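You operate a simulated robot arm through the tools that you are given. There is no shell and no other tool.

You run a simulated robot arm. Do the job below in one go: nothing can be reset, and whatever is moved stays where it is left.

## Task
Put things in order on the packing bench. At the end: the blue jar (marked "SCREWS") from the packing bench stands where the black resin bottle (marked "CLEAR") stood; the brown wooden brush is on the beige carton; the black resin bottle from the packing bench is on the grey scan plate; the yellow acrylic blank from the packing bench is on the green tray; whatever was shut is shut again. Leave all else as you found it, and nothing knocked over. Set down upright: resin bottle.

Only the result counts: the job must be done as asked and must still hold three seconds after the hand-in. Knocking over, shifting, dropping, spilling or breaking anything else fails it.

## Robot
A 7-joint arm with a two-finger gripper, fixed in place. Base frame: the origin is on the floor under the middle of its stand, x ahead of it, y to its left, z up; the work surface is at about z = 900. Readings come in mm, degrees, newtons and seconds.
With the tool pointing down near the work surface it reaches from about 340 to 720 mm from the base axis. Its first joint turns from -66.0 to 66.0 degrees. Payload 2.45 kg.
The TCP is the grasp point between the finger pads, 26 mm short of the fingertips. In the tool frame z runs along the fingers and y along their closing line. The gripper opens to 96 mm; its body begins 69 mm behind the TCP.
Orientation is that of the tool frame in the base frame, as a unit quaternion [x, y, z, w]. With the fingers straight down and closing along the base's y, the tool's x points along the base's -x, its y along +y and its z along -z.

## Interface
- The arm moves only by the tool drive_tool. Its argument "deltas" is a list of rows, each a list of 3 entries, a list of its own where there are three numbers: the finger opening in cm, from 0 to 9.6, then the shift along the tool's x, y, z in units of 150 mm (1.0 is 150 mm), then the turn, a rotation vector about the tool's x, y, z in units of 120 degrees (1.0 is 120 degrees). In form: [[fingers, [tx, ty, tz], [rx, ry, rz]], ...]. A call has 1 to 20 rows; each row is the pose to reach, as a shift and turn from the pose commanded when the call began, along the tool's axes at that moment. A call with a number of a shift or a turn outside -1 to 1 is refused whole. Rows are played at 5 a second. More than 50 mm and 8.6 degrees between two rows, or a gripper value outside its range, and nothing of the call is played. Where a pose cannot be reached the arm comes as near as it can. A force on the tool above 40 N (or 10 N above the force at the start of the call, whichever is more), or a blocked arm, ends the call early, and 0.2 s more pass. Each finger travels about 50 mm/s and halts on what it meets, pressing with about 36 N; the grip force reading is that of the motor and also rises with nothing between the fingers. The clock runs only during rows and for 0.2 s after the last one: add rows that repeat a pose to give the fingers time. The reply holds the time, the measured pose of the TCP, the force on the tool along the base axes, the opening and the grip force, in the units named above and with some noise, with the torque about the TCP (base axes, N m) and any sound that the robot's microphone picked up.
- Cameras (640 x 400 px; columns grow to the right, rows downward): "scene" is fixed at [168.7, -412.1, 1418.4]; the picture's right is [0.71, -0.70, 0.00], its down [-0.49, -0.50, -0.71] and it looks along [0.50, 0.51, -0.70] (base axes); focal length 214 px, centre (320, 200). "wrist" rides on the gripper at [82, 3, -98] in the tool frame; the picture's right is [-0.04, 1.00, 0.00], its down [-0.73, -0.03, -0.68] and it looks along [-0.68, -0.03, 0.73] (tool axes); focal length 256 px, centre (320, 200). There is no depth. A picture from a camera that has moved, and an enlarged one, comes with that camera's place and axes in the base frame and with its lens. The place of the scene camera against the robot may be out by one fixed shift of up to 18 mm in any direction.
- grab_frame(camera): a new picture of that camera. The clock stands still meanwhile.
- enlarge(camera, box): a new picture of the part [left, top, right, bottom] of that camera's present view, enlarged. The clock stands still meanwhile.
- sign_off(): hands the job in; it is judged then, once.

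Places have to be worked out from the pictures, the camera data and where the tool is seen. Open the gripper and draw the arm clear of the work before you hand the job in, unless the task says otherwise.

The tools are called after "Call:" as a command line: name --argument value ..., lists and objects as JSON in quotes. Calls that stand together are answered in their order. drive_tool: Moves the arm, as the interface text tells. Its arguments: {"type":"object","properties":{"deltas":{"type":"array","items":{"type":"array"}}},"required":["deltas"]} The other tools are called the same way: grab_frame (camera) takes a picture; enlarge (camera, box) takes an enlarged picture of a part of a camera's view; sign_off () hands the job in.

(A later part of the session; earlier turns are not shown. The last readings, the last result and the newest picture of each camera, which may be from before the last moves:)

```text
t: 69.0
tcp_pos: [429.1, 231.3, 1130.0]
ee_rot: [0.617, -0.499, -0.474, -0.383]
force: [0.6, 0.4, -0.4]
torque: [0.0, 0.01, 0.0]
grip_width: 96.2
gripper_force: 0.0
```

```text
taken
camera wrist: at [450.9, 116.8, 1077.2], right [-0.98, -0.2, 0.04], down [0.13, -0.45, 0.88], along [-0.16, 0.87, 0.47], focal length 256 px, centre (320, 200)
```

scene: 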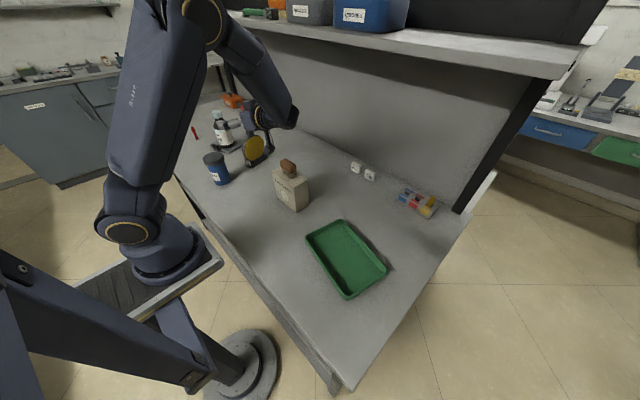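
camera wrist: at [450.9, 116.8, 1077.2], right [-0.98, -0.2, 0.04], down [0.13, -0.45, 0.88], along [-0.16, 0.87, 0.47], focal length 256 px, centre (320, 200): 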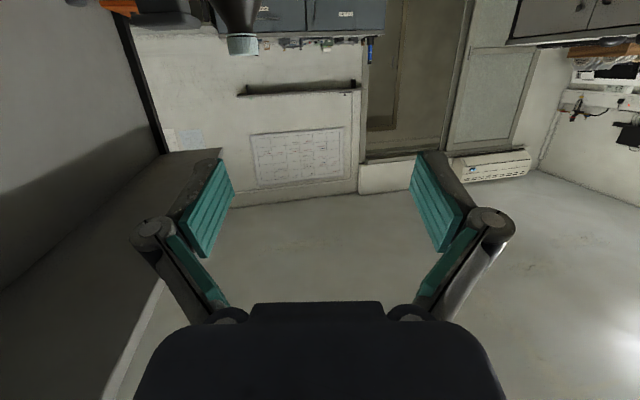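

The 75° tilt is reached without trouble. I shift sideways to line up with the tab at height, then lower partway (z≈1070).

Call:
drive_tool --deltas '[[9.6, [0.012, -0.12, -0.045], [0, 0, 0]], [9.6, [0.024, -0.25, -0.09], [0, 0, 0]], [9.6, [0.036, -0.38, -0.14], [0, 0, 0]], [9.6, [0.05, -0.5, -0.19], [0, 0, 0]], [9.6, [0.059, -0.578, -0.225], [0, 0, 0]], [9.6, [0.2, -0.578, -0.187], [0, 0, 0]], [9.6, [0.35, -0.578, -0.147], [0, 0, 0]], [9.6, [0.445, -0.578, -0.121], [0, 0, 0]], [9.6, [0.445, -0.578, -0.121], [0, 0, 0]]]'

Call:
grab_frame --camera "wrist"

Call:
enlarge --camera "scene" --box '[200, 60, 340, 200]'

```text
t: 71.0
tcp_pos: [520.6, 214.8, 1069.5]
ee_rot: [0.617, -0.498, -0.474, -0.382]
force: [-0.2, 0.2, 0.2]
torque: [0.0, -0.01, 0.0]
grip_width: 95.8
gripper_force: 0.0
```

```text
taken
camera wrist: at [542.7, 101.3, 1017.2], right [-0.98, -0.2, 0.04], down [0.13, -0.45, 0.88], along [-0.16, 0.87, 0.47], focal length 256 px, centre (320, 200)
```

wrist: 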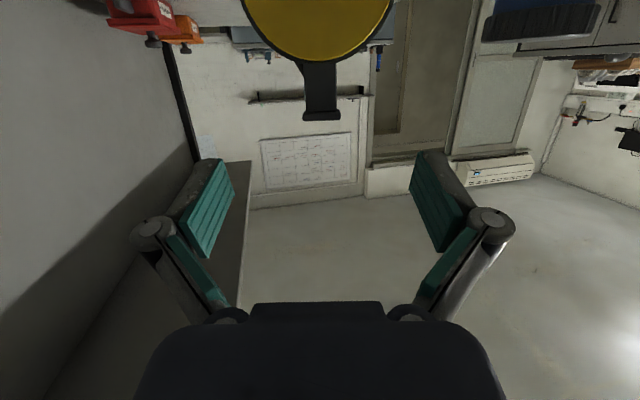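

```text
2.86 times, centred on (270, 130) of scene
camera zoom: at [168.7, -412.1, 1418.4], right [0.71, -0.7, 0.0], down [-0.49, -0.5, -0.71], along [0.5, 0.51, -0.7], focal length 613 px, centre (463, 400)
```

zoom: 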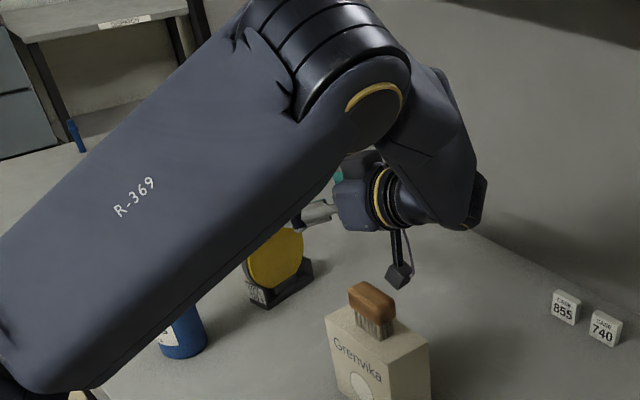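

The arm has folded; I check the whole scene for the link's clearance relative to the jar and other items.

Call:
grab_frame --camera "scene"

Call:
enlarge --camera "wrist" --box '[220, 0, 420, 190]'

```text
taken
```

scene: 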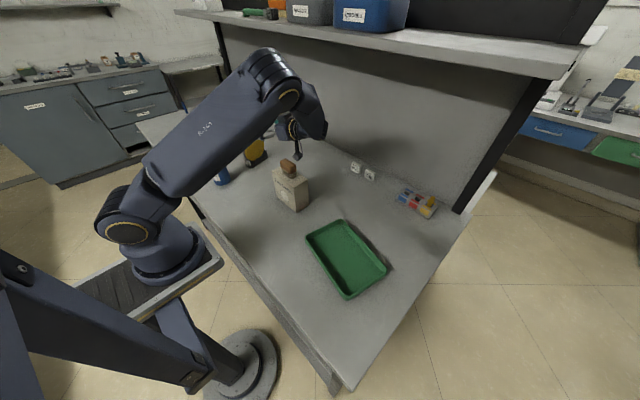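

```text
2.11 times, centred on (320, 95) of wrist
camera zoom: at [542.7, 101.3, 1017.2], right [-0.98, -0.2, 0.04], down [0.13, -0.45, 0.88], along [-0.16, 0.87, 0.47], focal length 539 px, centre (320, 421)
```

zoom: 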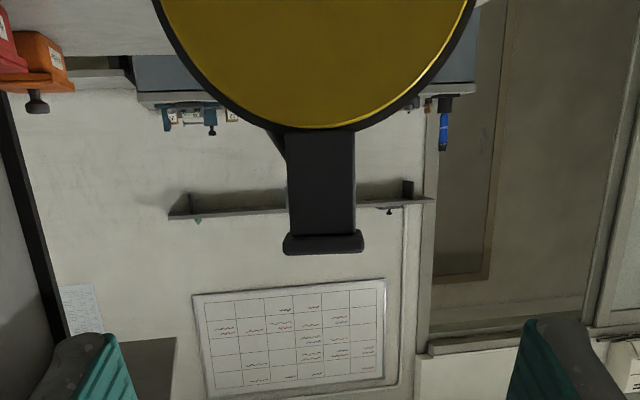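

The tab is laterally centred with the tool: stem ≈24 mm wide between ring top z≈1016.5 and cap bottom ≈1048, centre (501,308,1032). I lower to the stem's mid height.

Call:
drive_tool --deltas '[[9.6, [0.07, 0, 0.019], [0, 0, 0]], [9.6, [0.14, 0, 0.038], [0, 0, 0]], [9.6, [0.2166, 0, 0.058], [0, 0, 0]], [9.6, [0.2166, 0, 0.058], [0, 0, 0]]]'

Call:
grab_frame --camera "wrist"

Call:
grab_frame --camera "scene"

```text
t: 72.0
tcp_pos: [521.7, 215.1, 1035.3]
ee_rot: [0.617, -0.499, -0.473, -0.383]
force: [-0.7, 0.3, 0.1]
torque: [-0.01, -0.01, -0.04]
grip_width: 96.2
gripper_force: 0.0
```

```text
taken
camera wrist: at [543.2, 100.6, 983.6], right [-0.98, -0.2, 0.04], down [0.13, -0.45, 0.88], along [-0.16, 0.87, 0.47], focal length 256 px, centre (320, 200)
```

wrist: 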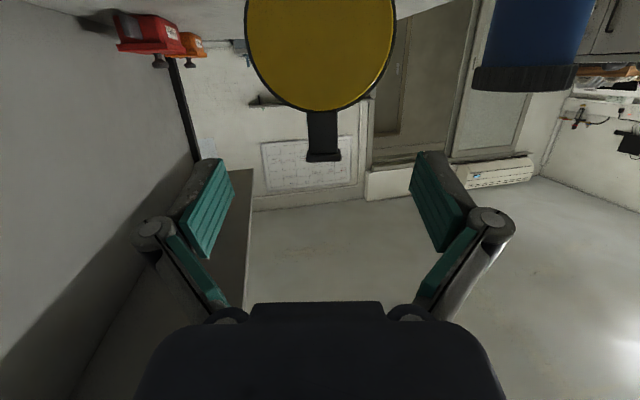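

```text
taken
```

scene: 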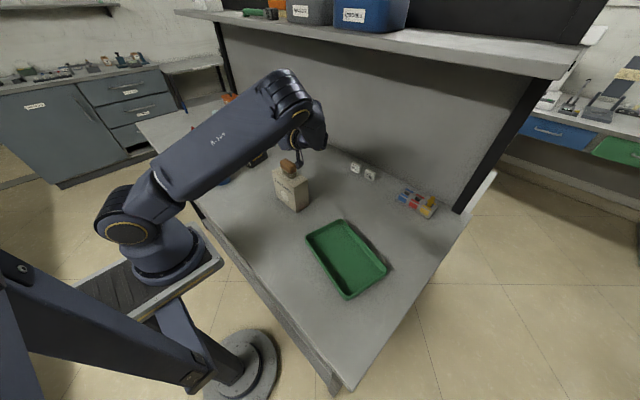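

Still clear of the brush and carton. I advance along the disc normal in steps, halfway first.

Call:
drive_tool --deltas '[[9.6, [-0.02, 0, 0.075], [0, 0, 0]], [9.6, [-0.04, 0, 0.15], [0, 0, 0]], [9.6, [-0.06, 0, 0.225], [0, 0, 0]], [9.6, [-0.08, 0, 0.3], [0, 0, 0]], [9.6, [-0.08, 0, 0.3], [0, 0, 0]]]'

Call:
grab_frame --camera "wrist"

Call:
enlarge --camera "wrist" --box '[220, 80, 420, 240]'

```text
t: 73.2
tcp_pos: [511.8, 261.2, 1035.2]
ee_rot: [0.617, -0.498, -0.474, -0.383]
force: [0.0, -0.1, 0.4]
torque: [0.0, -0.06, -0.01]
grip_width: 96.1
gripper_force: 0.0
```

```text
taken
camera wrist: at [532.9, 146.6, 983.8], right [-0.98, -0.2, 0.04], down [0.13, -0.45, 0.88], along [-0.16, 0.87, 0.47], focal length 256 px, centre (320, 200)
```

wrist: 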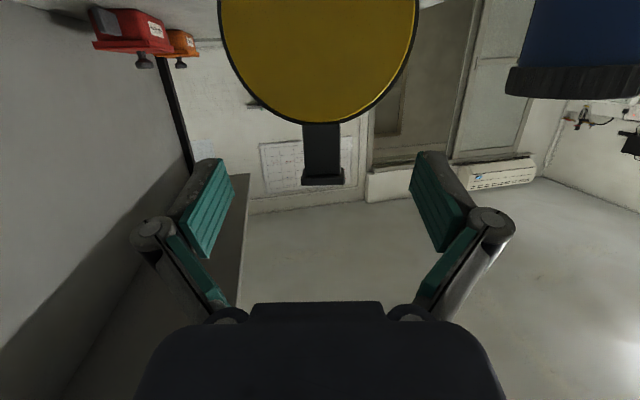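

```text
2.50 times, centred on (320, 160) of wrist
camera zoom: at [532.9, 146.6, 983.8], right [-0.98, -0.2, 0.04], down [0.13, -0.45, 0.88], along [-0.16, 0.87, 0.47], focal length 640 px, centre (320, 300)
```

zoom: 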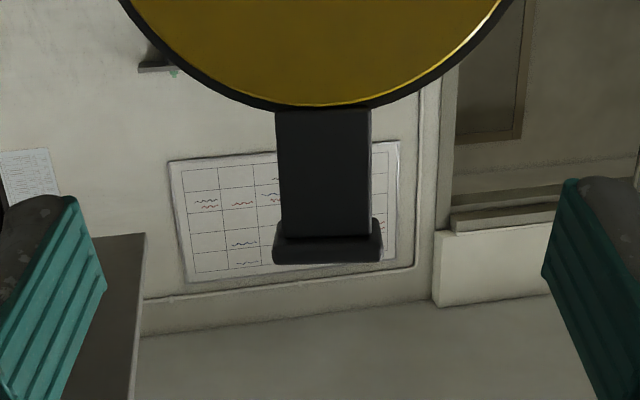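

Alignment remains good (stem z≈1015–1048). I advance the remaining ≈35 mm so the stem sits between the pads near the fingertips.

Call:
drive_tool --deltas '[[9.6, [-0.015, 0.004, 0.056], [0, 0, 0]], [9.6, [-0.03, 0.004, 0.112], [0, 0, 0]], [9.6, [-0.045, 0.004, 0.169], [0, 0, 0]], [9.6, [-0.0603, 0.004, 0.2255], [0, 0, 0]], [9.6, [-0.0603, 0.004, 0.2255], [0, 0, 0]]]'

Call:
grab_frame --camera "wrist"

Call:
enlarge --camera "wrist" --box '[180, 80, 460, 280]'

Call:
enlarge --camera "scene" --box '[200, 60, 360, 200]'

```text
t: 74.4
tcp_pos: [503.0, 294.0, 1035.4]
ee_rot: [0.617, -0.499, -0.474, -0.382]
force: [0.3, 0.3, 1.0]
torque: [0.01, 0.01, 0.0]
grip_width: 96.1
gripper_force: 0.0
```

```text
taken
camera wrist: at [524.8, 180.8, 983.5], right [-0.98, -0.2, 0.04], down [0.13, -0.45, 0.88], along [-0.16, 0.87, 0.47], focal length 256 px, centre (320, 200)
```

wrist: 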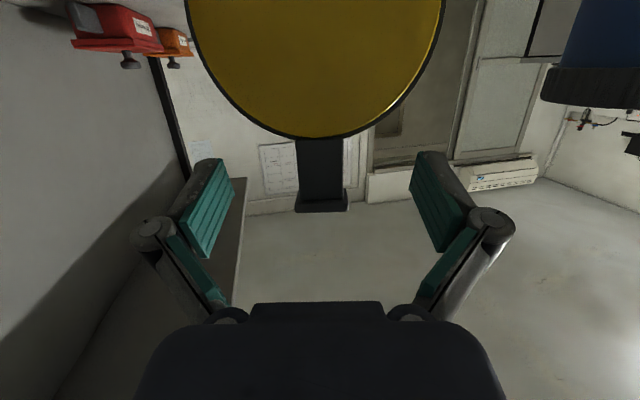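

```text
2.00 times, centred on (320, 180) of wrist
camera zoom: at [524.8, 180.8, 983.5], right [-0.98, -0.2, 0.04], down [0.13, -0.45, 0.88], along [-0.16, 0.87, 0.47], focal length 512 px, centre (320, 240)
```

zoom: 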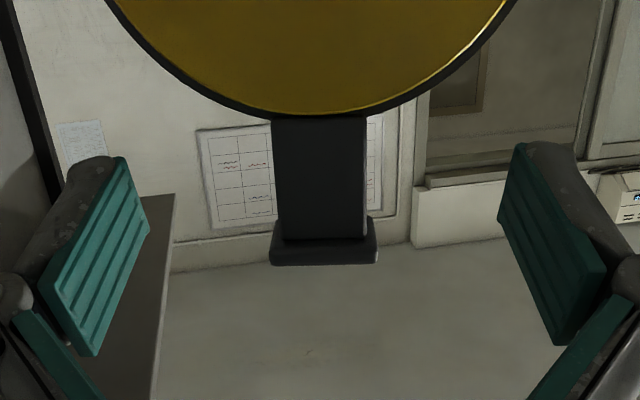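

```text
2.86 times, centred on (280, 130) of scene
camera zoom: at [168.7, -412.1, 1418.4], right [0.71, -0.7, 0.0], down [-0.49, -0.5, -0.71], along [0.5, 0.51, -0.7], focal length 613 px, centre (434, 400)
```

zoom: 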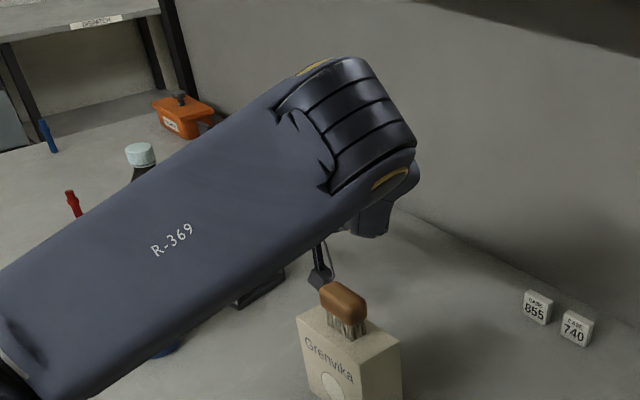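

The stem sits between the finger pads, cap just above. I close the gripper on the stem.

Call:
drive_tool --deltas '[[8.0, [0, 0, 0], [0, 0, 0]], [6.5, [0, 0, 0], [0, 0, 0]], [5.0, [0, 0, 0], [0, 0, 0]], [3.8, [0, 0, 0], [0, 0, 0]], [3.2, [0, 0, 0], [0, 0, 0]], [2.6, [0, 0, 0], [0, 0, 0]], [1.8, [0, 0, 0], [0, 0, 0]], [1.5, [0, 0, 0], [0, 0, 0]], [1.5, [0, 0, 0], [0, 0, 0]]]'

Call:
enlarge --camera "wrist" --box '[180, 80, 460, 280]'

```text
t: 76.4
tcp_pos: [504.1, 294.8, 1036.0]
ee_rot: [0.617, -0.499, -0.474, -0.382]
force: [-0.8, -1.1, 0.6]
torque: [0.01, 0.0, 0.05]
grip_width: 23.9
gripper_force: 36.4
```

```text
2.00 times, centred on (320, 180) of wrist
camera zoom: at [524.8, 180.6, 983.6], right [-0.98, -0.2, 0.04], down [0.13, -0.45, 0.88], along [-0.16, 0.87, 0.47], focal length 512 px, centre (320, 240)
```

zoom: 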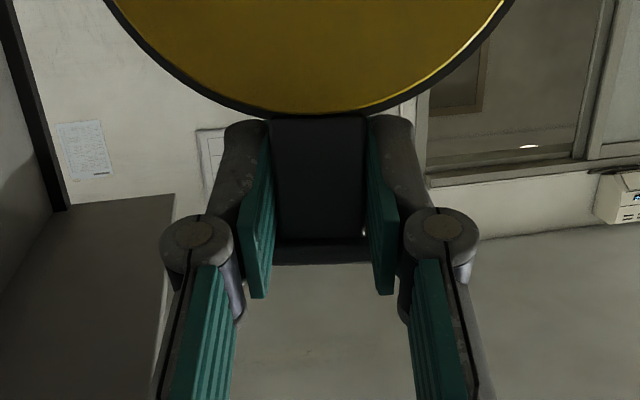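

Gripped on the stem at 23.9 mm. I lift straight up slowly, 15 mm first, to see that the disc comes out of the cradle freely.

Call:
drive_tool --deltas '[[1.5, [-0.013, 0, -0.0035], [0, 0, 0]], [1.5, [-0.032, 0, -0.0086], [0, 0, 0]], [1.5, [-0.0645, 0, -0.0173], [0, 0, 0]], [1.5, [-0.0967, 0, -0.0259], [0, 0, 0]], [1.5, [-0.0967, 0, -0.0259], [0, 0, 0]]]'

Call:
grab_frame --camera "wrist"

Call:
grab_frame --camera "scene"

```text
t: 77.6
tcp_pos: [503.8, 294.7, 1050.8]
ee_rot: [0.617, -0.499, -0.474, -0.383]
force: [-0.2, 0.0, -3.2]
torque: [-0.07, 0.01, -0.03]
grip_width: 23.6
gripper_force: 36.3
```

```text
taken
camera wrist: at [525.0, 180.1, 999.0], right [-0.98, -0.2, 0.04], down [0.13, -0.45, 0.88], along [-0.16, 0.87, 0.47], focal length 256 px, centre (320, 200)
```

wrist: 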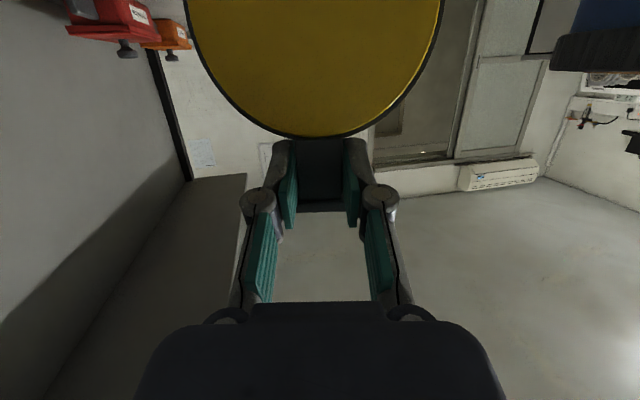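

```text
taken
```

scene: 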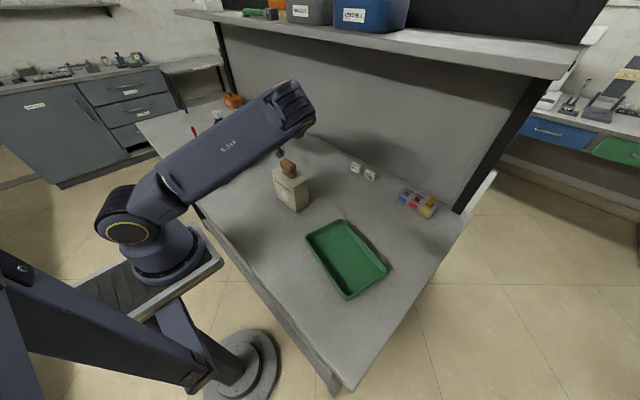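

The disc is free and held firmly (≈3.2 N). I lift it straight up another ≈100 mm.

Call:
drive_tool --deltas '[[1.5, [-0.06, 0, -0.016], [0, 0, 0]], [1.5, [-0.14, 0, -0.0375], [0, 0, 0]], [1.5, [-0.24, 0, -0.0643], [0, 0, 0]], [1.5, [-0.34, 0, -0.0911], [0, 0, 0]], [1.5, [-0.44, 0, -0.118], [0, 0, 0]], [1.5, [-0.54, 0, -0.1447], [0, 0, 0]], [1.5, [-0.6, 0, -0.161], [0, 0, 0]], [1.5, [-0.638, 0, -0.171], [0, 0, 0]], [1.5, [-0.638, 0, -0.171], [0, 0, 0]]]'

Call:
grab_frame --camera "wrist"

Call:
grab_frame --camera "scene"

```text
t: 79.6
tcp_pos: [504.6, 294.9, 1150.6]
ee_rot: [0.617, -0.499, -0.473, -0.383]
force: [0.2, 0.2, -3.2]
torque: [-0.03, -0.02, -0.02]
grip_width: 23.2
gripper_force: 35.8
```

```text
taken
camera wrist: at [525.2, 180.5, 1097.8], right [-0.98, -0.2, 0.04], down [0.13, -0.45, 0.88], along [-0.16, 0.87, 0.47], focal length 256 px, centre (320, 200)
```

wrist: 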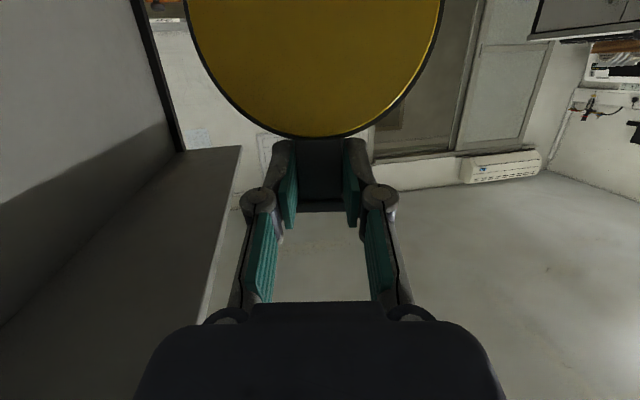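

```text
taken
```

scene: 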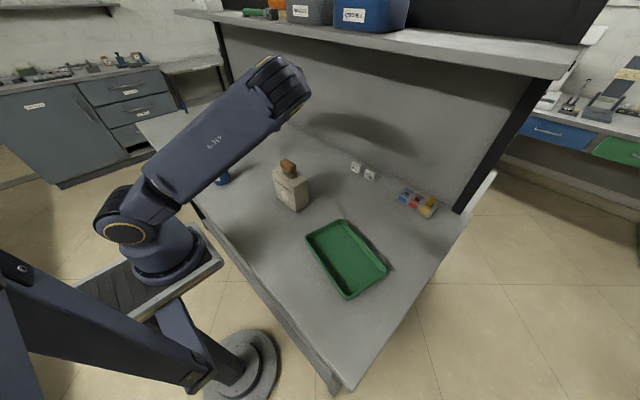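

The disc hangs steady. I back off to a clear zone near (450,215) at the same height.

Call:
drive_tool --deltas '[[1.5, [0.015, 0.06, -0.055], [0, 0, 0]], [1.5, [0.035, 0.14, -0.13], [0, 0, 0]], [1.5, [0.058, 0.235, -0.217], [0, 0, 0]], [1.5, [0.082, 0.33, -0.305], [0, 0, 0]], [1.5, [0.104, 0.415, -0.385], [0, 0, 0]], [1.5, [0.116, 0.465, -0.431], [0, 0, 0]], [1.5, [0.116, 0.465, -0.431], [0, 0, 0]]]'

Call:
enlarge --camera "scene" --box '[160, 60, 340, 220]'

Call:
grab_frame --camera "wrist"

```text
t: 81.2
tcp_pos: [449.6, 216.3, 1150.9]
ee_rot: [0.617, -0.498, -0.474, -0.382]
force: [0.0, 0.2, -3.5]
torque: [-0.05, -0.01, -0.01]
grip_width: 23.5
gripper_force: 36.2
```

```text
2.50 times, centred on (250, 140) of scene
camera zoom: at [168.8, -412.1, 1418.4], right [0.71, -0.7, 0.0], down [-0.49, -0.5, -0.71], along [0.5, 0.51, -0.7], focal length 536 px, centre (495, 350)
```

zoom: 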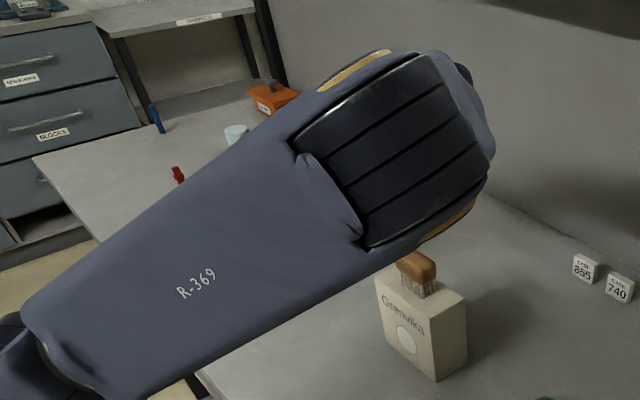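

```text
taken
camera wrist: at [471.2, 100.4, 1098.1], right [-0.98, -0.2, 0.04], down [0.13, -0.45, 0.88], along [-0.16, 0.87, 0.47], focal length 256 px, centre (320, 200)
```

wrist: 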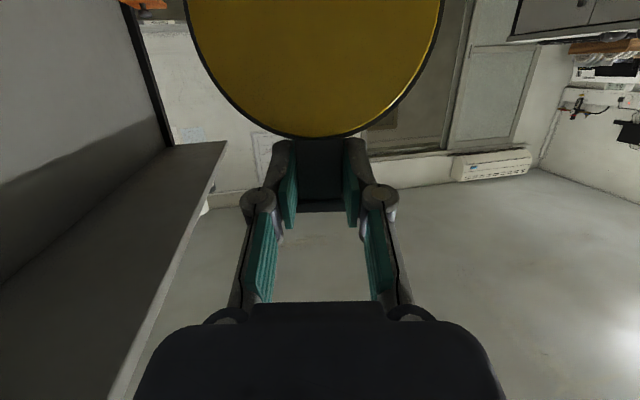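

Everything steady. Now I rotate the tool back about its y axis by 30° and check whether the disc holds its angle in the grip.

Call:
drive_tool --deltas '[[1.5, [0, 0, 0], [0, 0.03, 0]], [1.5, [0, 0, 0], [0, 0.07, 0]], [1.5, [0, 0, 0], [0, 0.115, 0]], [1.5, [0, 0, 0], [0, 0.16, 0]], [1.5, [0, 0, 0], [0, 0.205, 0]], [1.5, [0, 0, 0], [0, 0.25, 0]], [1.5, [0, 0, 0], [0, 0.25, 0]]]'

Call:
grab_frame --camera "wrist"

Call:
grab_frame --camera "scene"

```text
t: 82.8
tcp_pos: [450.3, 215.4, 1150.7]
ee_rot: [0.719, -0.581, -0.297, -0.24]
force: [0.6, -0.5, -3.1]
torque: [0.15, 0.02, -0.02]
grip_width: 23.6
gripper_force: 36.0
```

```text
taken
camera wrist: at [473.6, 89.4, 1163.1], right [-0.98, -0.18, 0.03], down [0.02, 0.04, 1.0], along [-0.18, 0.98, -0.04], focal length 256 px, centre (320, 200)
```

wrist: 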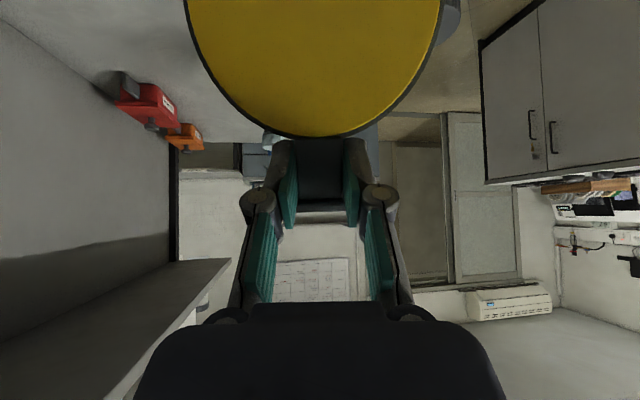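

```text
taken
```

scene: 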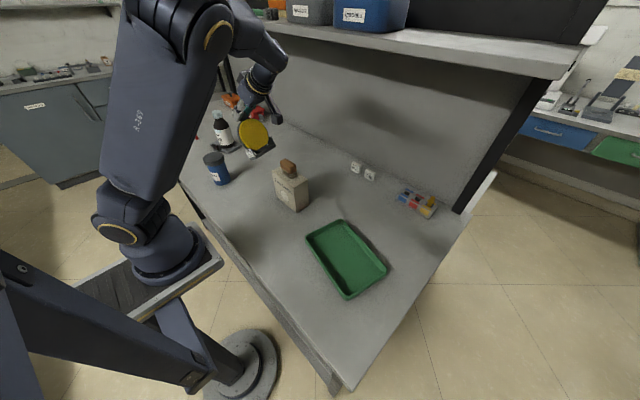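

No slip (disc unchanged relative to the fingers). I rotate another 30° slowly.

Call:
drive_tool --deltas '[[1.5, [0, 0, 0], [0, 0.03, 0]], [1.5, [0, 0, 0], [0, 0.07, 0]], [1.5, [0, 0, 0], [0, 0.115, 0]], [1.5, [0, 0, 0], [0, 0.16, 0]], [1.5, [0, 0, 0], [0, 0.205, 0]], [1.5, [0, 0, 0], [0, 0.25, 0]], [1.5, [0, 0, 0], [0, 0.25, 0]]]'

Call:
grab_frame --camera "wrist"

Call:
grab_frame --camera "scene"

```text
t: 84.4
tcp_pos: [450.1, 214.5, 1149.5]
ee_rot: [0.771, -0.623, -0.101, -0.082]
force: [-0.3, 0.0, -3.2]
torque: [0.31, 0.04, 0.0]
grip_width: 23.8
gripper_force: 36.0
```

```text
taken
camera wrist: at [468.9, 111.4, 1224.9], right [-0.99, -0.17, 0.01], down [-0.08, 0.53, 0.84], along [-0.15, 0.83, -0.53], focal length 256 px, centre (320, 200)
```

wrist: 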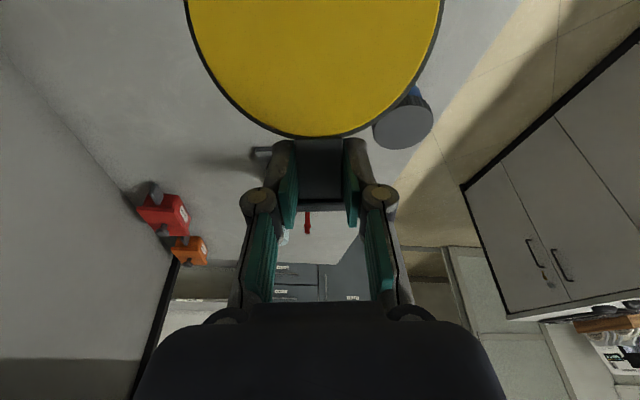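

```text
taken
```

scene: 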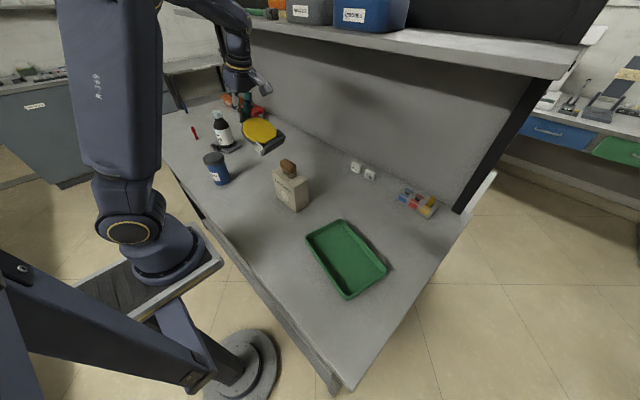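

I want to check whether the cradle stayed on the bench — there's something dark at the disc's edge in the scene view.

Call:
enlarge --camera "scene" --box '[200, 70, 310, 190]'

Call:
enlarge --camera "wrist" --box '[180, 0, 460, 220]'

```text
3.33 times, centred on (255, 130) of scene
camera zoom: at [168.8, -412.1, 1418.4], right [0.71, -0.7, 0.0], down [-0.49, -0.5, -0.71], along [0.5, 0.51, -0.7], focal length 715 px, centre (537, 433)
```

zoom: 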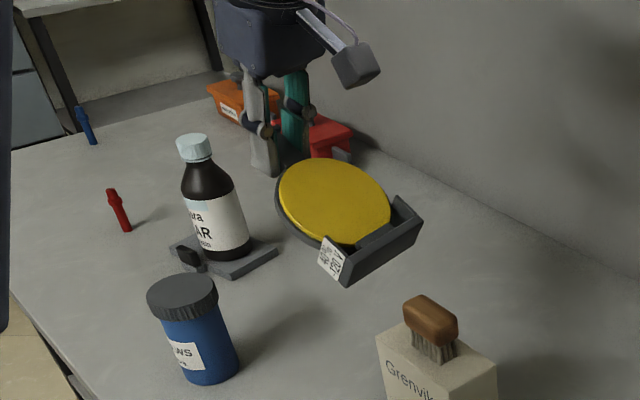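

```text
1.82 times, centred on (320, 110) of wrist
camera zoom: at [468.9, 111.4, 1224.9], right [-0.99, -0.17, 0.01], down [-0.08, 0.53, 0.84], along [-0.15, 0.83, -0.53], focal length 465 px, centre (320, 364)
```

zoom: 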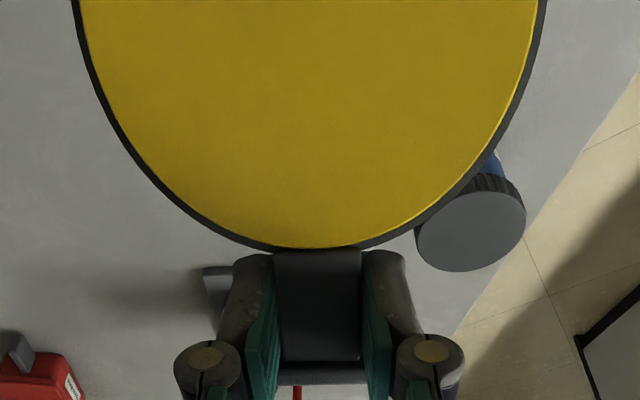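

The black foot came along with the disc: it is part of the same piece. I look closely at how ring and foot are joined, and check where the piece stood.

Call:
enlarge --camera "scene" --box '[240, 110, 280, 160]'

Call:
enlarge --camera "scene" --box '[220, 130, 300, 190]'

```text
8.00 times, centred on (260, 135) of scene
camera zoom: at [168.8, -412.1, 1418.4], right [0.71, -0.7, 0.0], down [-0.49, -0.5, -0.71], along [0.5, 0.51, -0.7], focal length 1716 px, centre (800, 720)
```

zoom: 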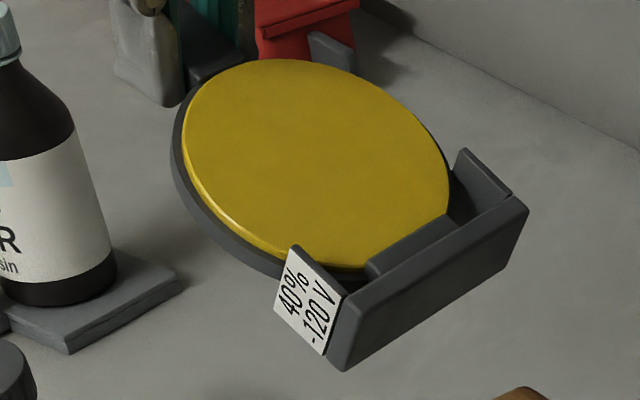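

```text
6.67 times, centred on (260, 160) of scene
camera zoom: at [168.8, -412.1, 1418.4], right [0.71, -0.7, 0.0], down [-0.49, -0.5, -0.71], along [0.5, 0.51, -0.7], focal length 1430 px, centre (720, 467)
```

zoom: 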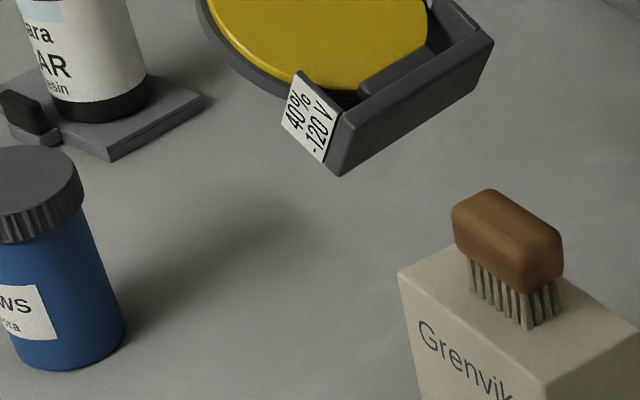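

The foot holds firmly with the disc even tilted. I look at similar items in the background for hints about what kind of object this is.

Call:
enlarge --camera "scene" --box '[40, 40, 160, 110]'

Call:
enlarge --camera "scene" --box '[530, 70, 640, 140]'

Call:
enlarge --camera "scene" --box '[0, 50, 60, 100]'

```text
5.33 times, centred on (100, 75) of scene
camera zoom: at [168.8, -412.1, 1418.4], right [0.71, -0.7, 0.0], down [-0.49, -0.5, -0.71], along [0.5, 0.51, -0.7], focal length 1144 px, centre (1493, 867)
```

zoom: 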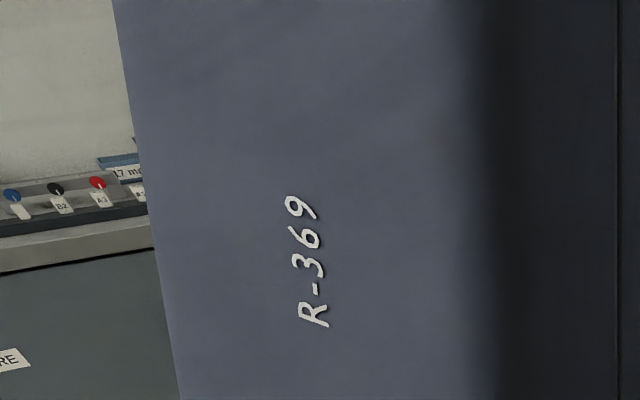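

```text
5.71 times, centred on (585, 105) of scene
camera zoom: at [168.8, -412.1, 1418.4], right [0.71, -0.7, 0.0], down [-0.49, -0.5, -0.71], along [0.5, 0.51, -0.7], focal length 1226 px, centre (-1194, 743)
```

zoom: 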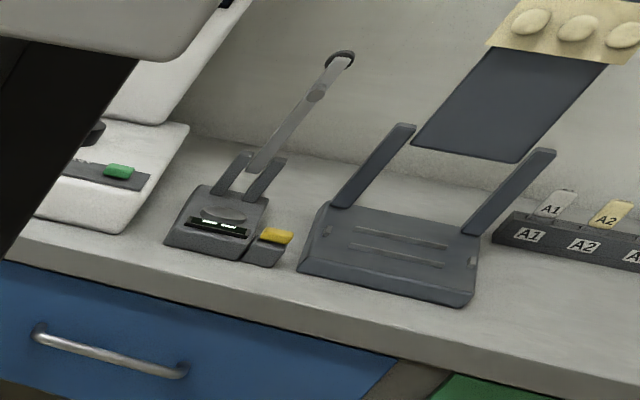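

```text
8.00 times, centred on (30, 75) of scene
camera zoom: at [168.8, -412.1, 1418.4], right [0.71, -0.7, 0.0], down [-0.49, -0.5, -0.71], along [0.5, 0.51, -0.7], focal length 1716 px, centre (2640, 1200)
```

zoom: 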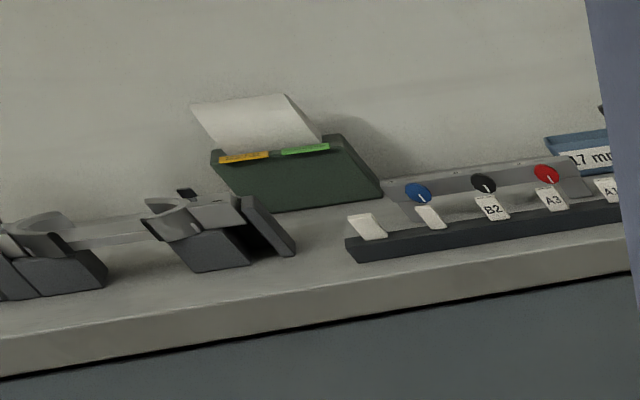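

The piece (foot, ring, tab, disc) behaves as one rigid body, so I'll set it standing on its foot in the tray. I raise 40 mm and begin carrying it over the carton, yawing along with the arm.

Call:
drive_tool --deltas '[[1.5, [-0.035, 0, -0.129], [0, 0, 0]], [1.5, [-0.069, 0, -0.258], [0, 0, 0]], [1.5, [0.0696, 0.0308, -0.295], [0.0086, 0, 0.0322]], [1.5, [0.208, 0.0616, -0.332], [0.0172, 0, 0.0644]], [1.5, [0.347, 0.0924, -0.37], [0.0258, 0, 0.0966]], [1.5, [0.485, 0.123, -0.407], [0.0344, 0, 0.1288]], [1.5, [0.624, 0.154, -0.443], [0.043, 0, 0.161]], [1.5, [0.624, 0.154, -0.443], [0.043, 0, 0.161]]]'

Call:
grab_frame --camera "scene"

Call:
grab_frame --camera "wrist"

```text
t: 86.2
tcp_pos: [449.9, 104.8, 1190.4]
ee_rot: [-0.65, 0.748, 0.086, 0.098]
force: [0.1, 0.3, -3.5]
torque: [0.26, -0.03, 0.01]
grip_width: 23.5
gripper_force: 36.0
```

```text
taken
```

scene: 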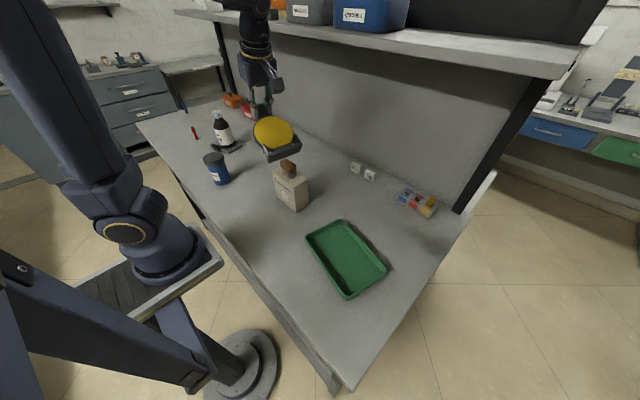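

```text
taken
camera wrist: at [432.5, 1.2, 1265.4], right [-0.98, 0.18, 0.01], down [0.1, 0.52, 0.85], along [0.14, 0.83, -0.53], focal length 256 px, centre (320, 200)
```

wrist: 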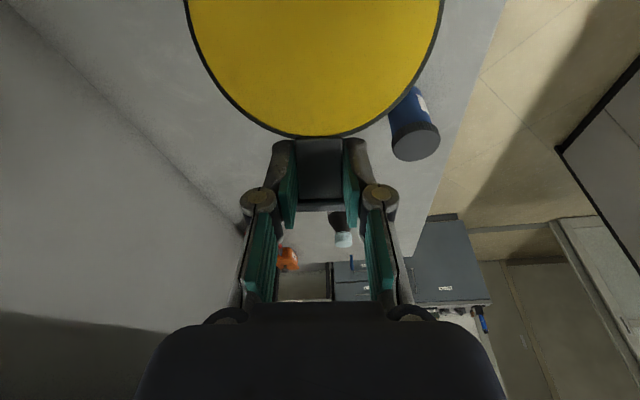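

Holding well, clear of the brush. I zoom on the held piece from the scene camera for a better look at the foot/ring joint.

Call:
enlarge --camera "scene" --box '[245, 100, 310, 170]'

```text
5.71 times, centred on (278, 135) of scene
camera zoom: at [168.8, -412.1, 1418.4], right [0.71, -0.7, 0.0], down [-0.49, -0.5, -0.71], along [0.5, 0.51, -0.7], focal length 1226 px, centre (563, 571)
```

zoom: 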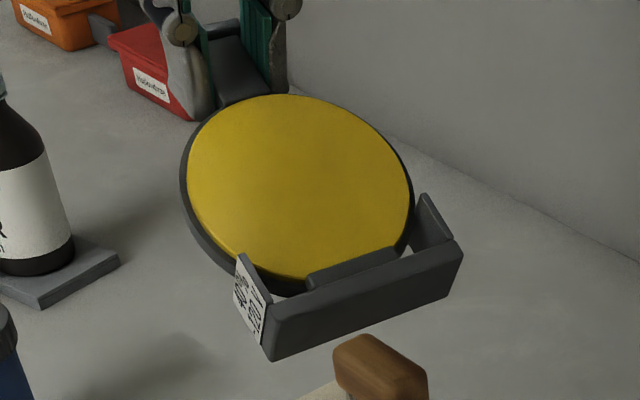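

The carry is stable. I continue over the carton toward the tray in two more calls, with yaw following.

Call:
drive_tool --deltas '[[1.5, [0.15, -0.0103, -0.0403], [0.0072, 0, 0.0268]], [1.5, [0.3, -0.0206, -0.0806], [0.0144, 0, 0.0536]], [1.5, [0.45, -0.031, -0.121], [0.0216, 0, 0.0805]], [1.5, [0.6, -0.0413, -0.161], [0.0288, 0, 0.1073]], [1.5, [0.75, -0.0516, -0.2015], [0.0359, 0, 0.134]], [1.5, [0.902, -0.062, -0.242], [0.043, 0, 0.161]], [1.5, [0.902, -0.062, -0.242], [0.043, 0, 0.161]]]'

Call:
drive_tool --deltas '[[1.5, [0.14, -0.058, -0.0377], [0.0072, 0, 0.0268]], [1.5, [0.28, -0.116, -0.0753], [0.0144, 0, 0.0536]], [1.5, [0.421, -0.174, -0.113], [0.0216, 0, 0.0805]], [1.5, [0.561, -0.232, -0.1507], [0.0288, 0, 0.1073]], [1.5, [0.702, -0.29, -0.1883], [0.0359, 0, 0.134]], [1.5, [0.842, -0.348, -0.226], [0.043, 0, 0.161]], [1.5, [0.842, -0.348, -0.226], [0.043, 0, 0.161]]]'

Call:
grab_frame --camera "scene"

Call:
grab_frame --camera "wrist"

```text
t: 87.8
tcp_pos: [440.4, -35.5, 1190.0]
ee_rot: [-0.511, 0.85, 0.067, 0.113]
force: [-0.3, -0.1, -3.1]
torque: [0.25, -0.15, 0.01]
grip_width: 23.5
gripper_force: 35.9
```

```text
t: 89.4
tcp_pos: [423.0, -175.9, 1189.8]
ee_rot: [-0.355, 0.926, 0.046, 0.122]
force: [-0.2, -0.8, -3.0]
torque: [0.2, -0.23, 0.03]
grip_width: 23.7
gripper_force: 35.9
```

```text
taken
```

scene: 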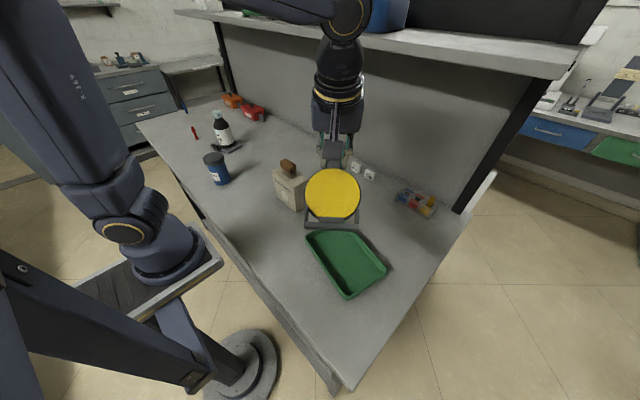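

```text
taken
camera wrist: at [344.9, -244.1, 1265.0], right [-0.64, 0.77, 0.01], down [0.42, 0.33, 0.85], along [0.65, 0.55, -0.53], focal length 256 px, centre (320, 200)
```

wrist: 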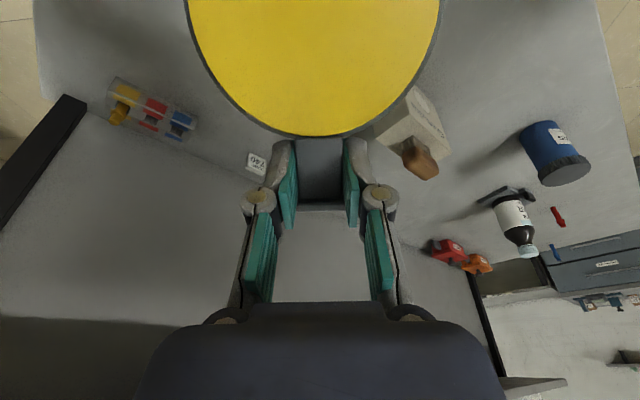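

Now the piece is closer to the scene camera; I zoom in on it to inspect the foot and its junction in detail.

Call:
enlarge --camera "scene" --box '[290, 130, 380, 240]'

Call:
enlarge --camera "scene" --box '[300, 190, 365, 235]'

```text
3.64 times, centred on (335, 185) of scene
camera zoom: at [168.8, -412.1, 1418.4], right [0.71, -0.7, 0.0], down [-0.49, -0.5, -0.71], along [0.5, 0.51, -0.7], focal length 780 px, centre (266, 254)
```

zoom: 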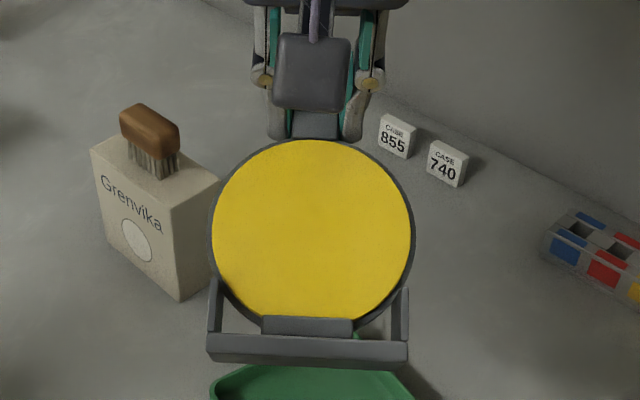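

```text
8.89 times, centred on (332, 212) of scene
camera zoom: at [168.8, -412.1, 1418.4], right [0.71, -0.7, 0.0], down [-0.49, -0.5, -0.71], along [0.5, 0.51, -0.7], focal length 1906 px, centre (209, 89)
```

zoom: 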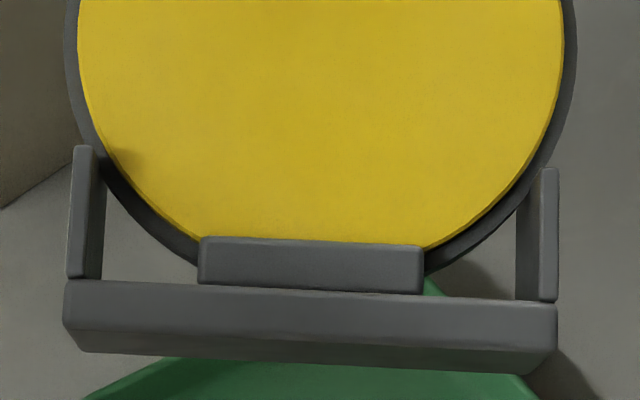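

The foot has end posts and a centre lip around the ring; it hangs rigidly with the disc. I finish the approach over the tray: shift to above its centre and finish the yaw.

Call:
drive_tool --deltas '[[1.5, [0.08, -0.06, -0.0225], [0.005, 0, 0.019]], [1.5, [0.168, -0.118, -0.045], [0.0104, 0, 0.0387]], [1.5, [0.252, -0.177, -0.0675], [0.0156, 0, 0.058]], [1.5, [0.335, -0.235, -0.09], [0.0207, 0, 0.0773]], [1.5, [0.335, -0.235, -0.09], [0.0207, 0, 0.0773]]]'

```text
t: 90.6
tcp_pos: [408.0, -237.4, 1190.3]
ee_rot: [-0.277, 0.952, 0.037, 0.125]
force: [-0.7, 0.2, -3.4]
torque: [0.15, -0.27, -0.04]
grip_width: 23.5
gripper_force: 36.1
```

Now I tilt the tool by -30° (of 60°) to bring the foot downward, then check.

Call:
drive_tool --deltas '[[1.5, [0, 0, 0], [0, -0.04, 0]], [1.5, [0, 0, 0], [0, -0.09, 0]], [1.5, [0, 0, 0], [0, -0.145, 0]], [1.5, [0, 0, 0], [0, -0.2, 0]], [1.5, [0, 0, 0], [0, -0.25, 0]], [1.5, [0, 0, 0], [0, -0.25, 0]]]'

Call:
grab_frame --camera "scene"

Call:
grab_frame --camera "wrist"

```text
t: 92.0
tcp_pos: [409.3, -235.8, 1190.3]
ee_rot: [-0.258, 0.887, 0.108, 0.367]
force: [0.2, -0.1, -3.0]
torque: [0.06, -0.09, -0.02]
grip_width: 23.7
gripper_force: 36.2
```

```text
taken
```

scene: 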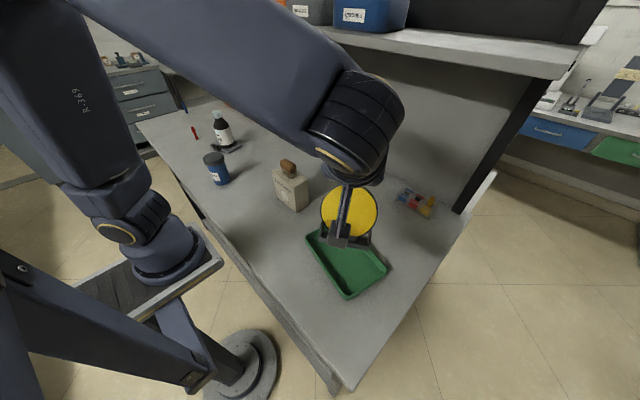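

```text
taken
camera wrist: at [300.5, -302.5, 1203.1], right [-0.51, 0.86, 0.03], down [0.05, -0.01, 1.0], along [0.86, 0.51, -0.04], focal length 256 px, centre (320, 200)
```

wrist: 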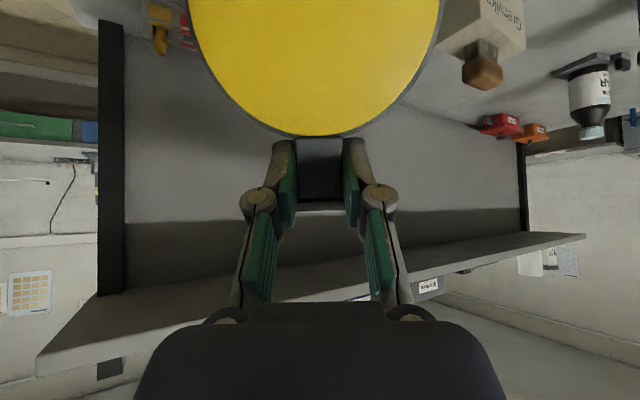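

Stable. I finish the remaining 30° so the piece hangs upright.

Call:
drive_tool --deltas '[[1.5, [0, 0, 0], [0, -0.05, 0]], [1.5, [0, 0, 0], [0, -0.105, 0]], [1.5, [0, 0, 0], [0, -0.16, 0]], [1.5, [0, 0, 0], [0, -0.21, 0]], [1.5, [0, 0, 0], [0, -0.25, 0]], [1.5, [0, 0, 0], [0, -0.25, 0]]]'

Call:
grab_frame --camera "scene"

Call:
grab_frame --camera "wrist"

```text
t: 93.4
tcp_pos: [410.2, -236.6, 1191.8]
ee_rot: [-0.222, 0.762, 0.17, 0.584]
force: [-0.1, 0.1, -3.7]
torque: [-0.05, 0.07, -0.01]
grip_width: 23.4
gripper_force: 36.0
```

```text
taken
```

scene: 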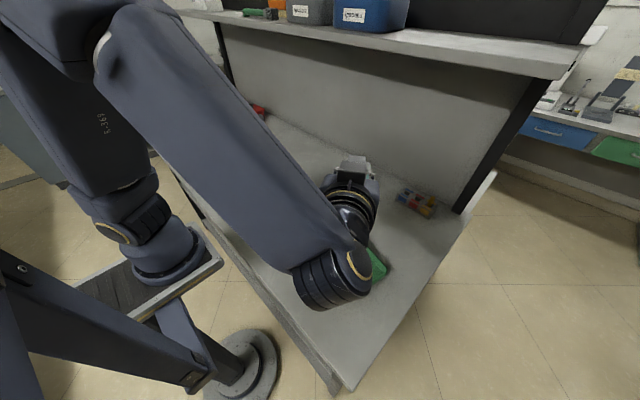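

```text
taken
camera wrist: at [310.0, -296.5, 1137.9], right [-0.53, 0.85, 0.04], down [-0.38, -0.28, 0.88], along [0.76, 0.45, 0.47], focal length 256 px, centre (320, 200)
```

wrist: 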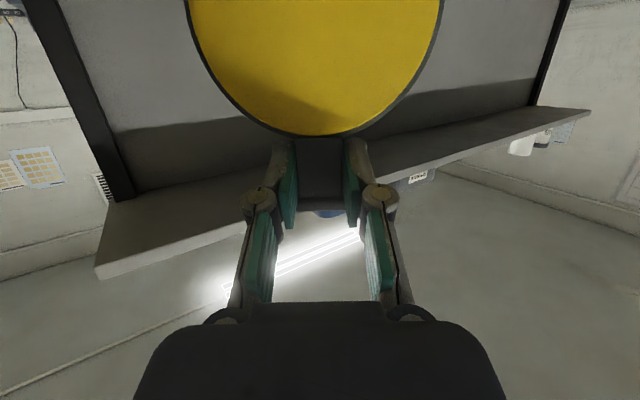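

The piece hangs upright over the tray centre. I lower 115 mm (foot then ≈14 mm above the rim) and check.

Call:
drive_tool --deltas '[[1.5, [0.08, 0, 0.0214], [0, 0, 0]], [1.5, [0.19, 0, 0.0509], [0, 0, 0]], [1.5, [0.31, 0, 0.0831], [0, 0, 0]], [1.5, [0.43, 0, 0.1152], [0, 0, 0]], [1.5, [0.55, 0, 0.1474], [0, 0, 0]], [1.5, [0.66, 0, 0.1768], [0, 0, 0]], [1.5, [0.74, 0, 0.1983], [0, 0, 0]], [1.5, [0.74, 0, 0.1983], [0, 0, 0]]]'

Call:
grab_frame --camera "scene"

Call:
grab_frame --camera "wrist"

```text
t: 95.2
tcp_pos: [409.7, -236.4, 1075.4]
ee_rot: [-0.221, 0.762, 0.17, 0.585]
force: [0.1, 1.3, -2.7]
torque: [0.01, 0.03, -0.01]
grip_width: 23.7
gripper_force: 36.2
```

```text
taken
```

scene: 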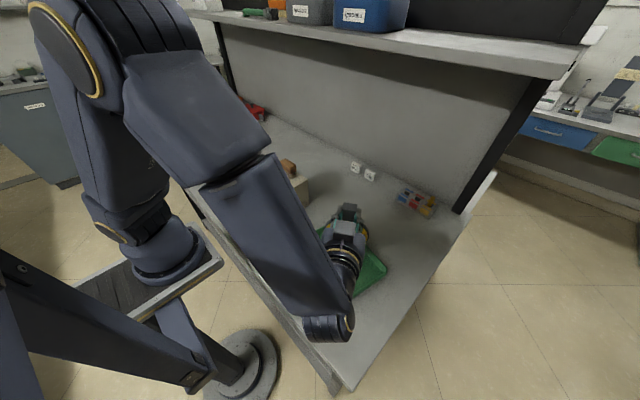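

```text
taken
camera wrist: at [310.2, -296.1, 1022.7], right [-0.53, 0.85, 0.04], down [-0.38, -0.28, 0.88], along [0.76, 0.45, 0.46], focal length 256 px, centre (320, 200)
```

wrist: 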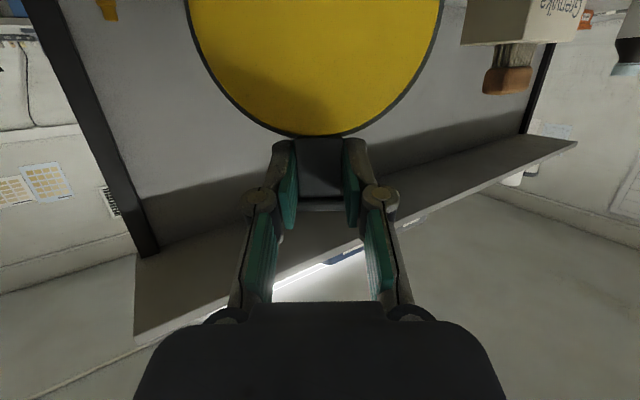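

I zoom in on the tray region to verify clearance of the foot relative to the rim.

Call:
enlarge --camera "scene" --box '[280, 190, 410, 340]'

```text
2.67 times, centred on (345, 265) of scene
camera zoom: at [168.8, -412.1, 1418.4], right [0.71, -0.7, 0.0], down [-0.49, -0.5, -0.71], along [0.5, 0.51, -0.7], focal length 572 px, centre (253, 27)
```

zoom: 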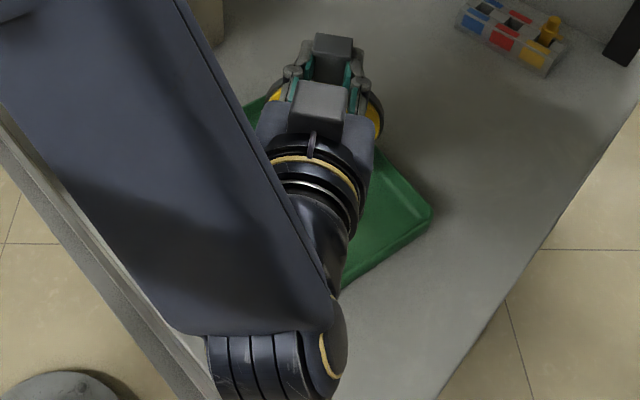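

The hand is well above the bench. I lower a further 25 mm, then go in small steps to contact.

Call:
drive_tool --deltas '[[1.5, [0.04, 0, 0.0107], [0, 0, 0]], [1.5, [0.085, 0, 0.0228], [0, 0, 0]], [1.5, [0.13, 0, 0.0348], [0, 0, 0]], [1.5, [0.161, 0, 0.0432], [0, 0, 0]], [1.5, [0.161, 0, 0.0432], [0, 0, 0]]]'

Call:
enlarge --camera "scene" --box '[300, 190, 400, 310]'

```text
t: 96.4
tcp_pos: [409.7, -237.1, 1050.7]
ee_rot: [-0.222, 0.762, 0.171, 0.584]
force: [-0.2, 0.5, -4.2]
torque: [-0.05, 0.04, 0.0]
grip_width: 23.6
gripper_force: 36.0
```

```text
3.33 times, centred on (350, 250) of scene
camera zoom: at [168.8, -412.1, 1418.4], right [0.71, -0.7, 0.0], down [-0.49, -0.5, -0.71], along [0.5, 0.51, -0.7], focal length 715 px, centre (220, 33)
```

zoom: 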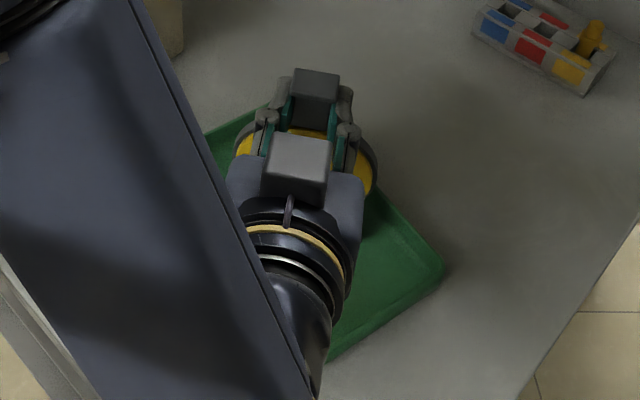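

Foot should be ≈10 mm above the tray floor now. I lower in small steps while monitoring force.

Call:
drive_tool --deltas '[[1.5, [0.013, 0, 0.0035], [0, 0, 0]], [1.5, [0.026, 0, 0.007], [0, 0, 0]], [1.5, [0.0386, 0, 0.0103], [0, 0, 0]], [1.5, [0.0386, 0, 0.0103], [0, 0, 0]]]'

```text
t: 97.4
tcp_pos: [408.3, -236.2, 1044.6]
ee_rot: [-0.221, 0.762, 0.17, 0.584]
force: [-0.4, 0.5, -2.4]
torque: [-0.03, 0.05, -0.01]
grip_width: 23.4
gripper_force: 35.7
```

Call:
drive_tool --deltas '[[1.5, [0.0064, 0, 0.0017], [0, 0, 0]], [1.5, [0.0129, 0, 0.0035], [0, 0, 0]], [1.5, [0.0129, 0, 0.0035], [0, 0, 0]]]'

```text
t: 98.2
tcp_pos: [409.4, -237.2, 1042.7]
ee_rot: [-0.222, 0.762, 0.17, 0.584]
force: [0.9, 0.5, -3.9]
torque: [-0.04, 0.06, -0.01]
grip_width: 23.7
gripper_force: 36.3
```

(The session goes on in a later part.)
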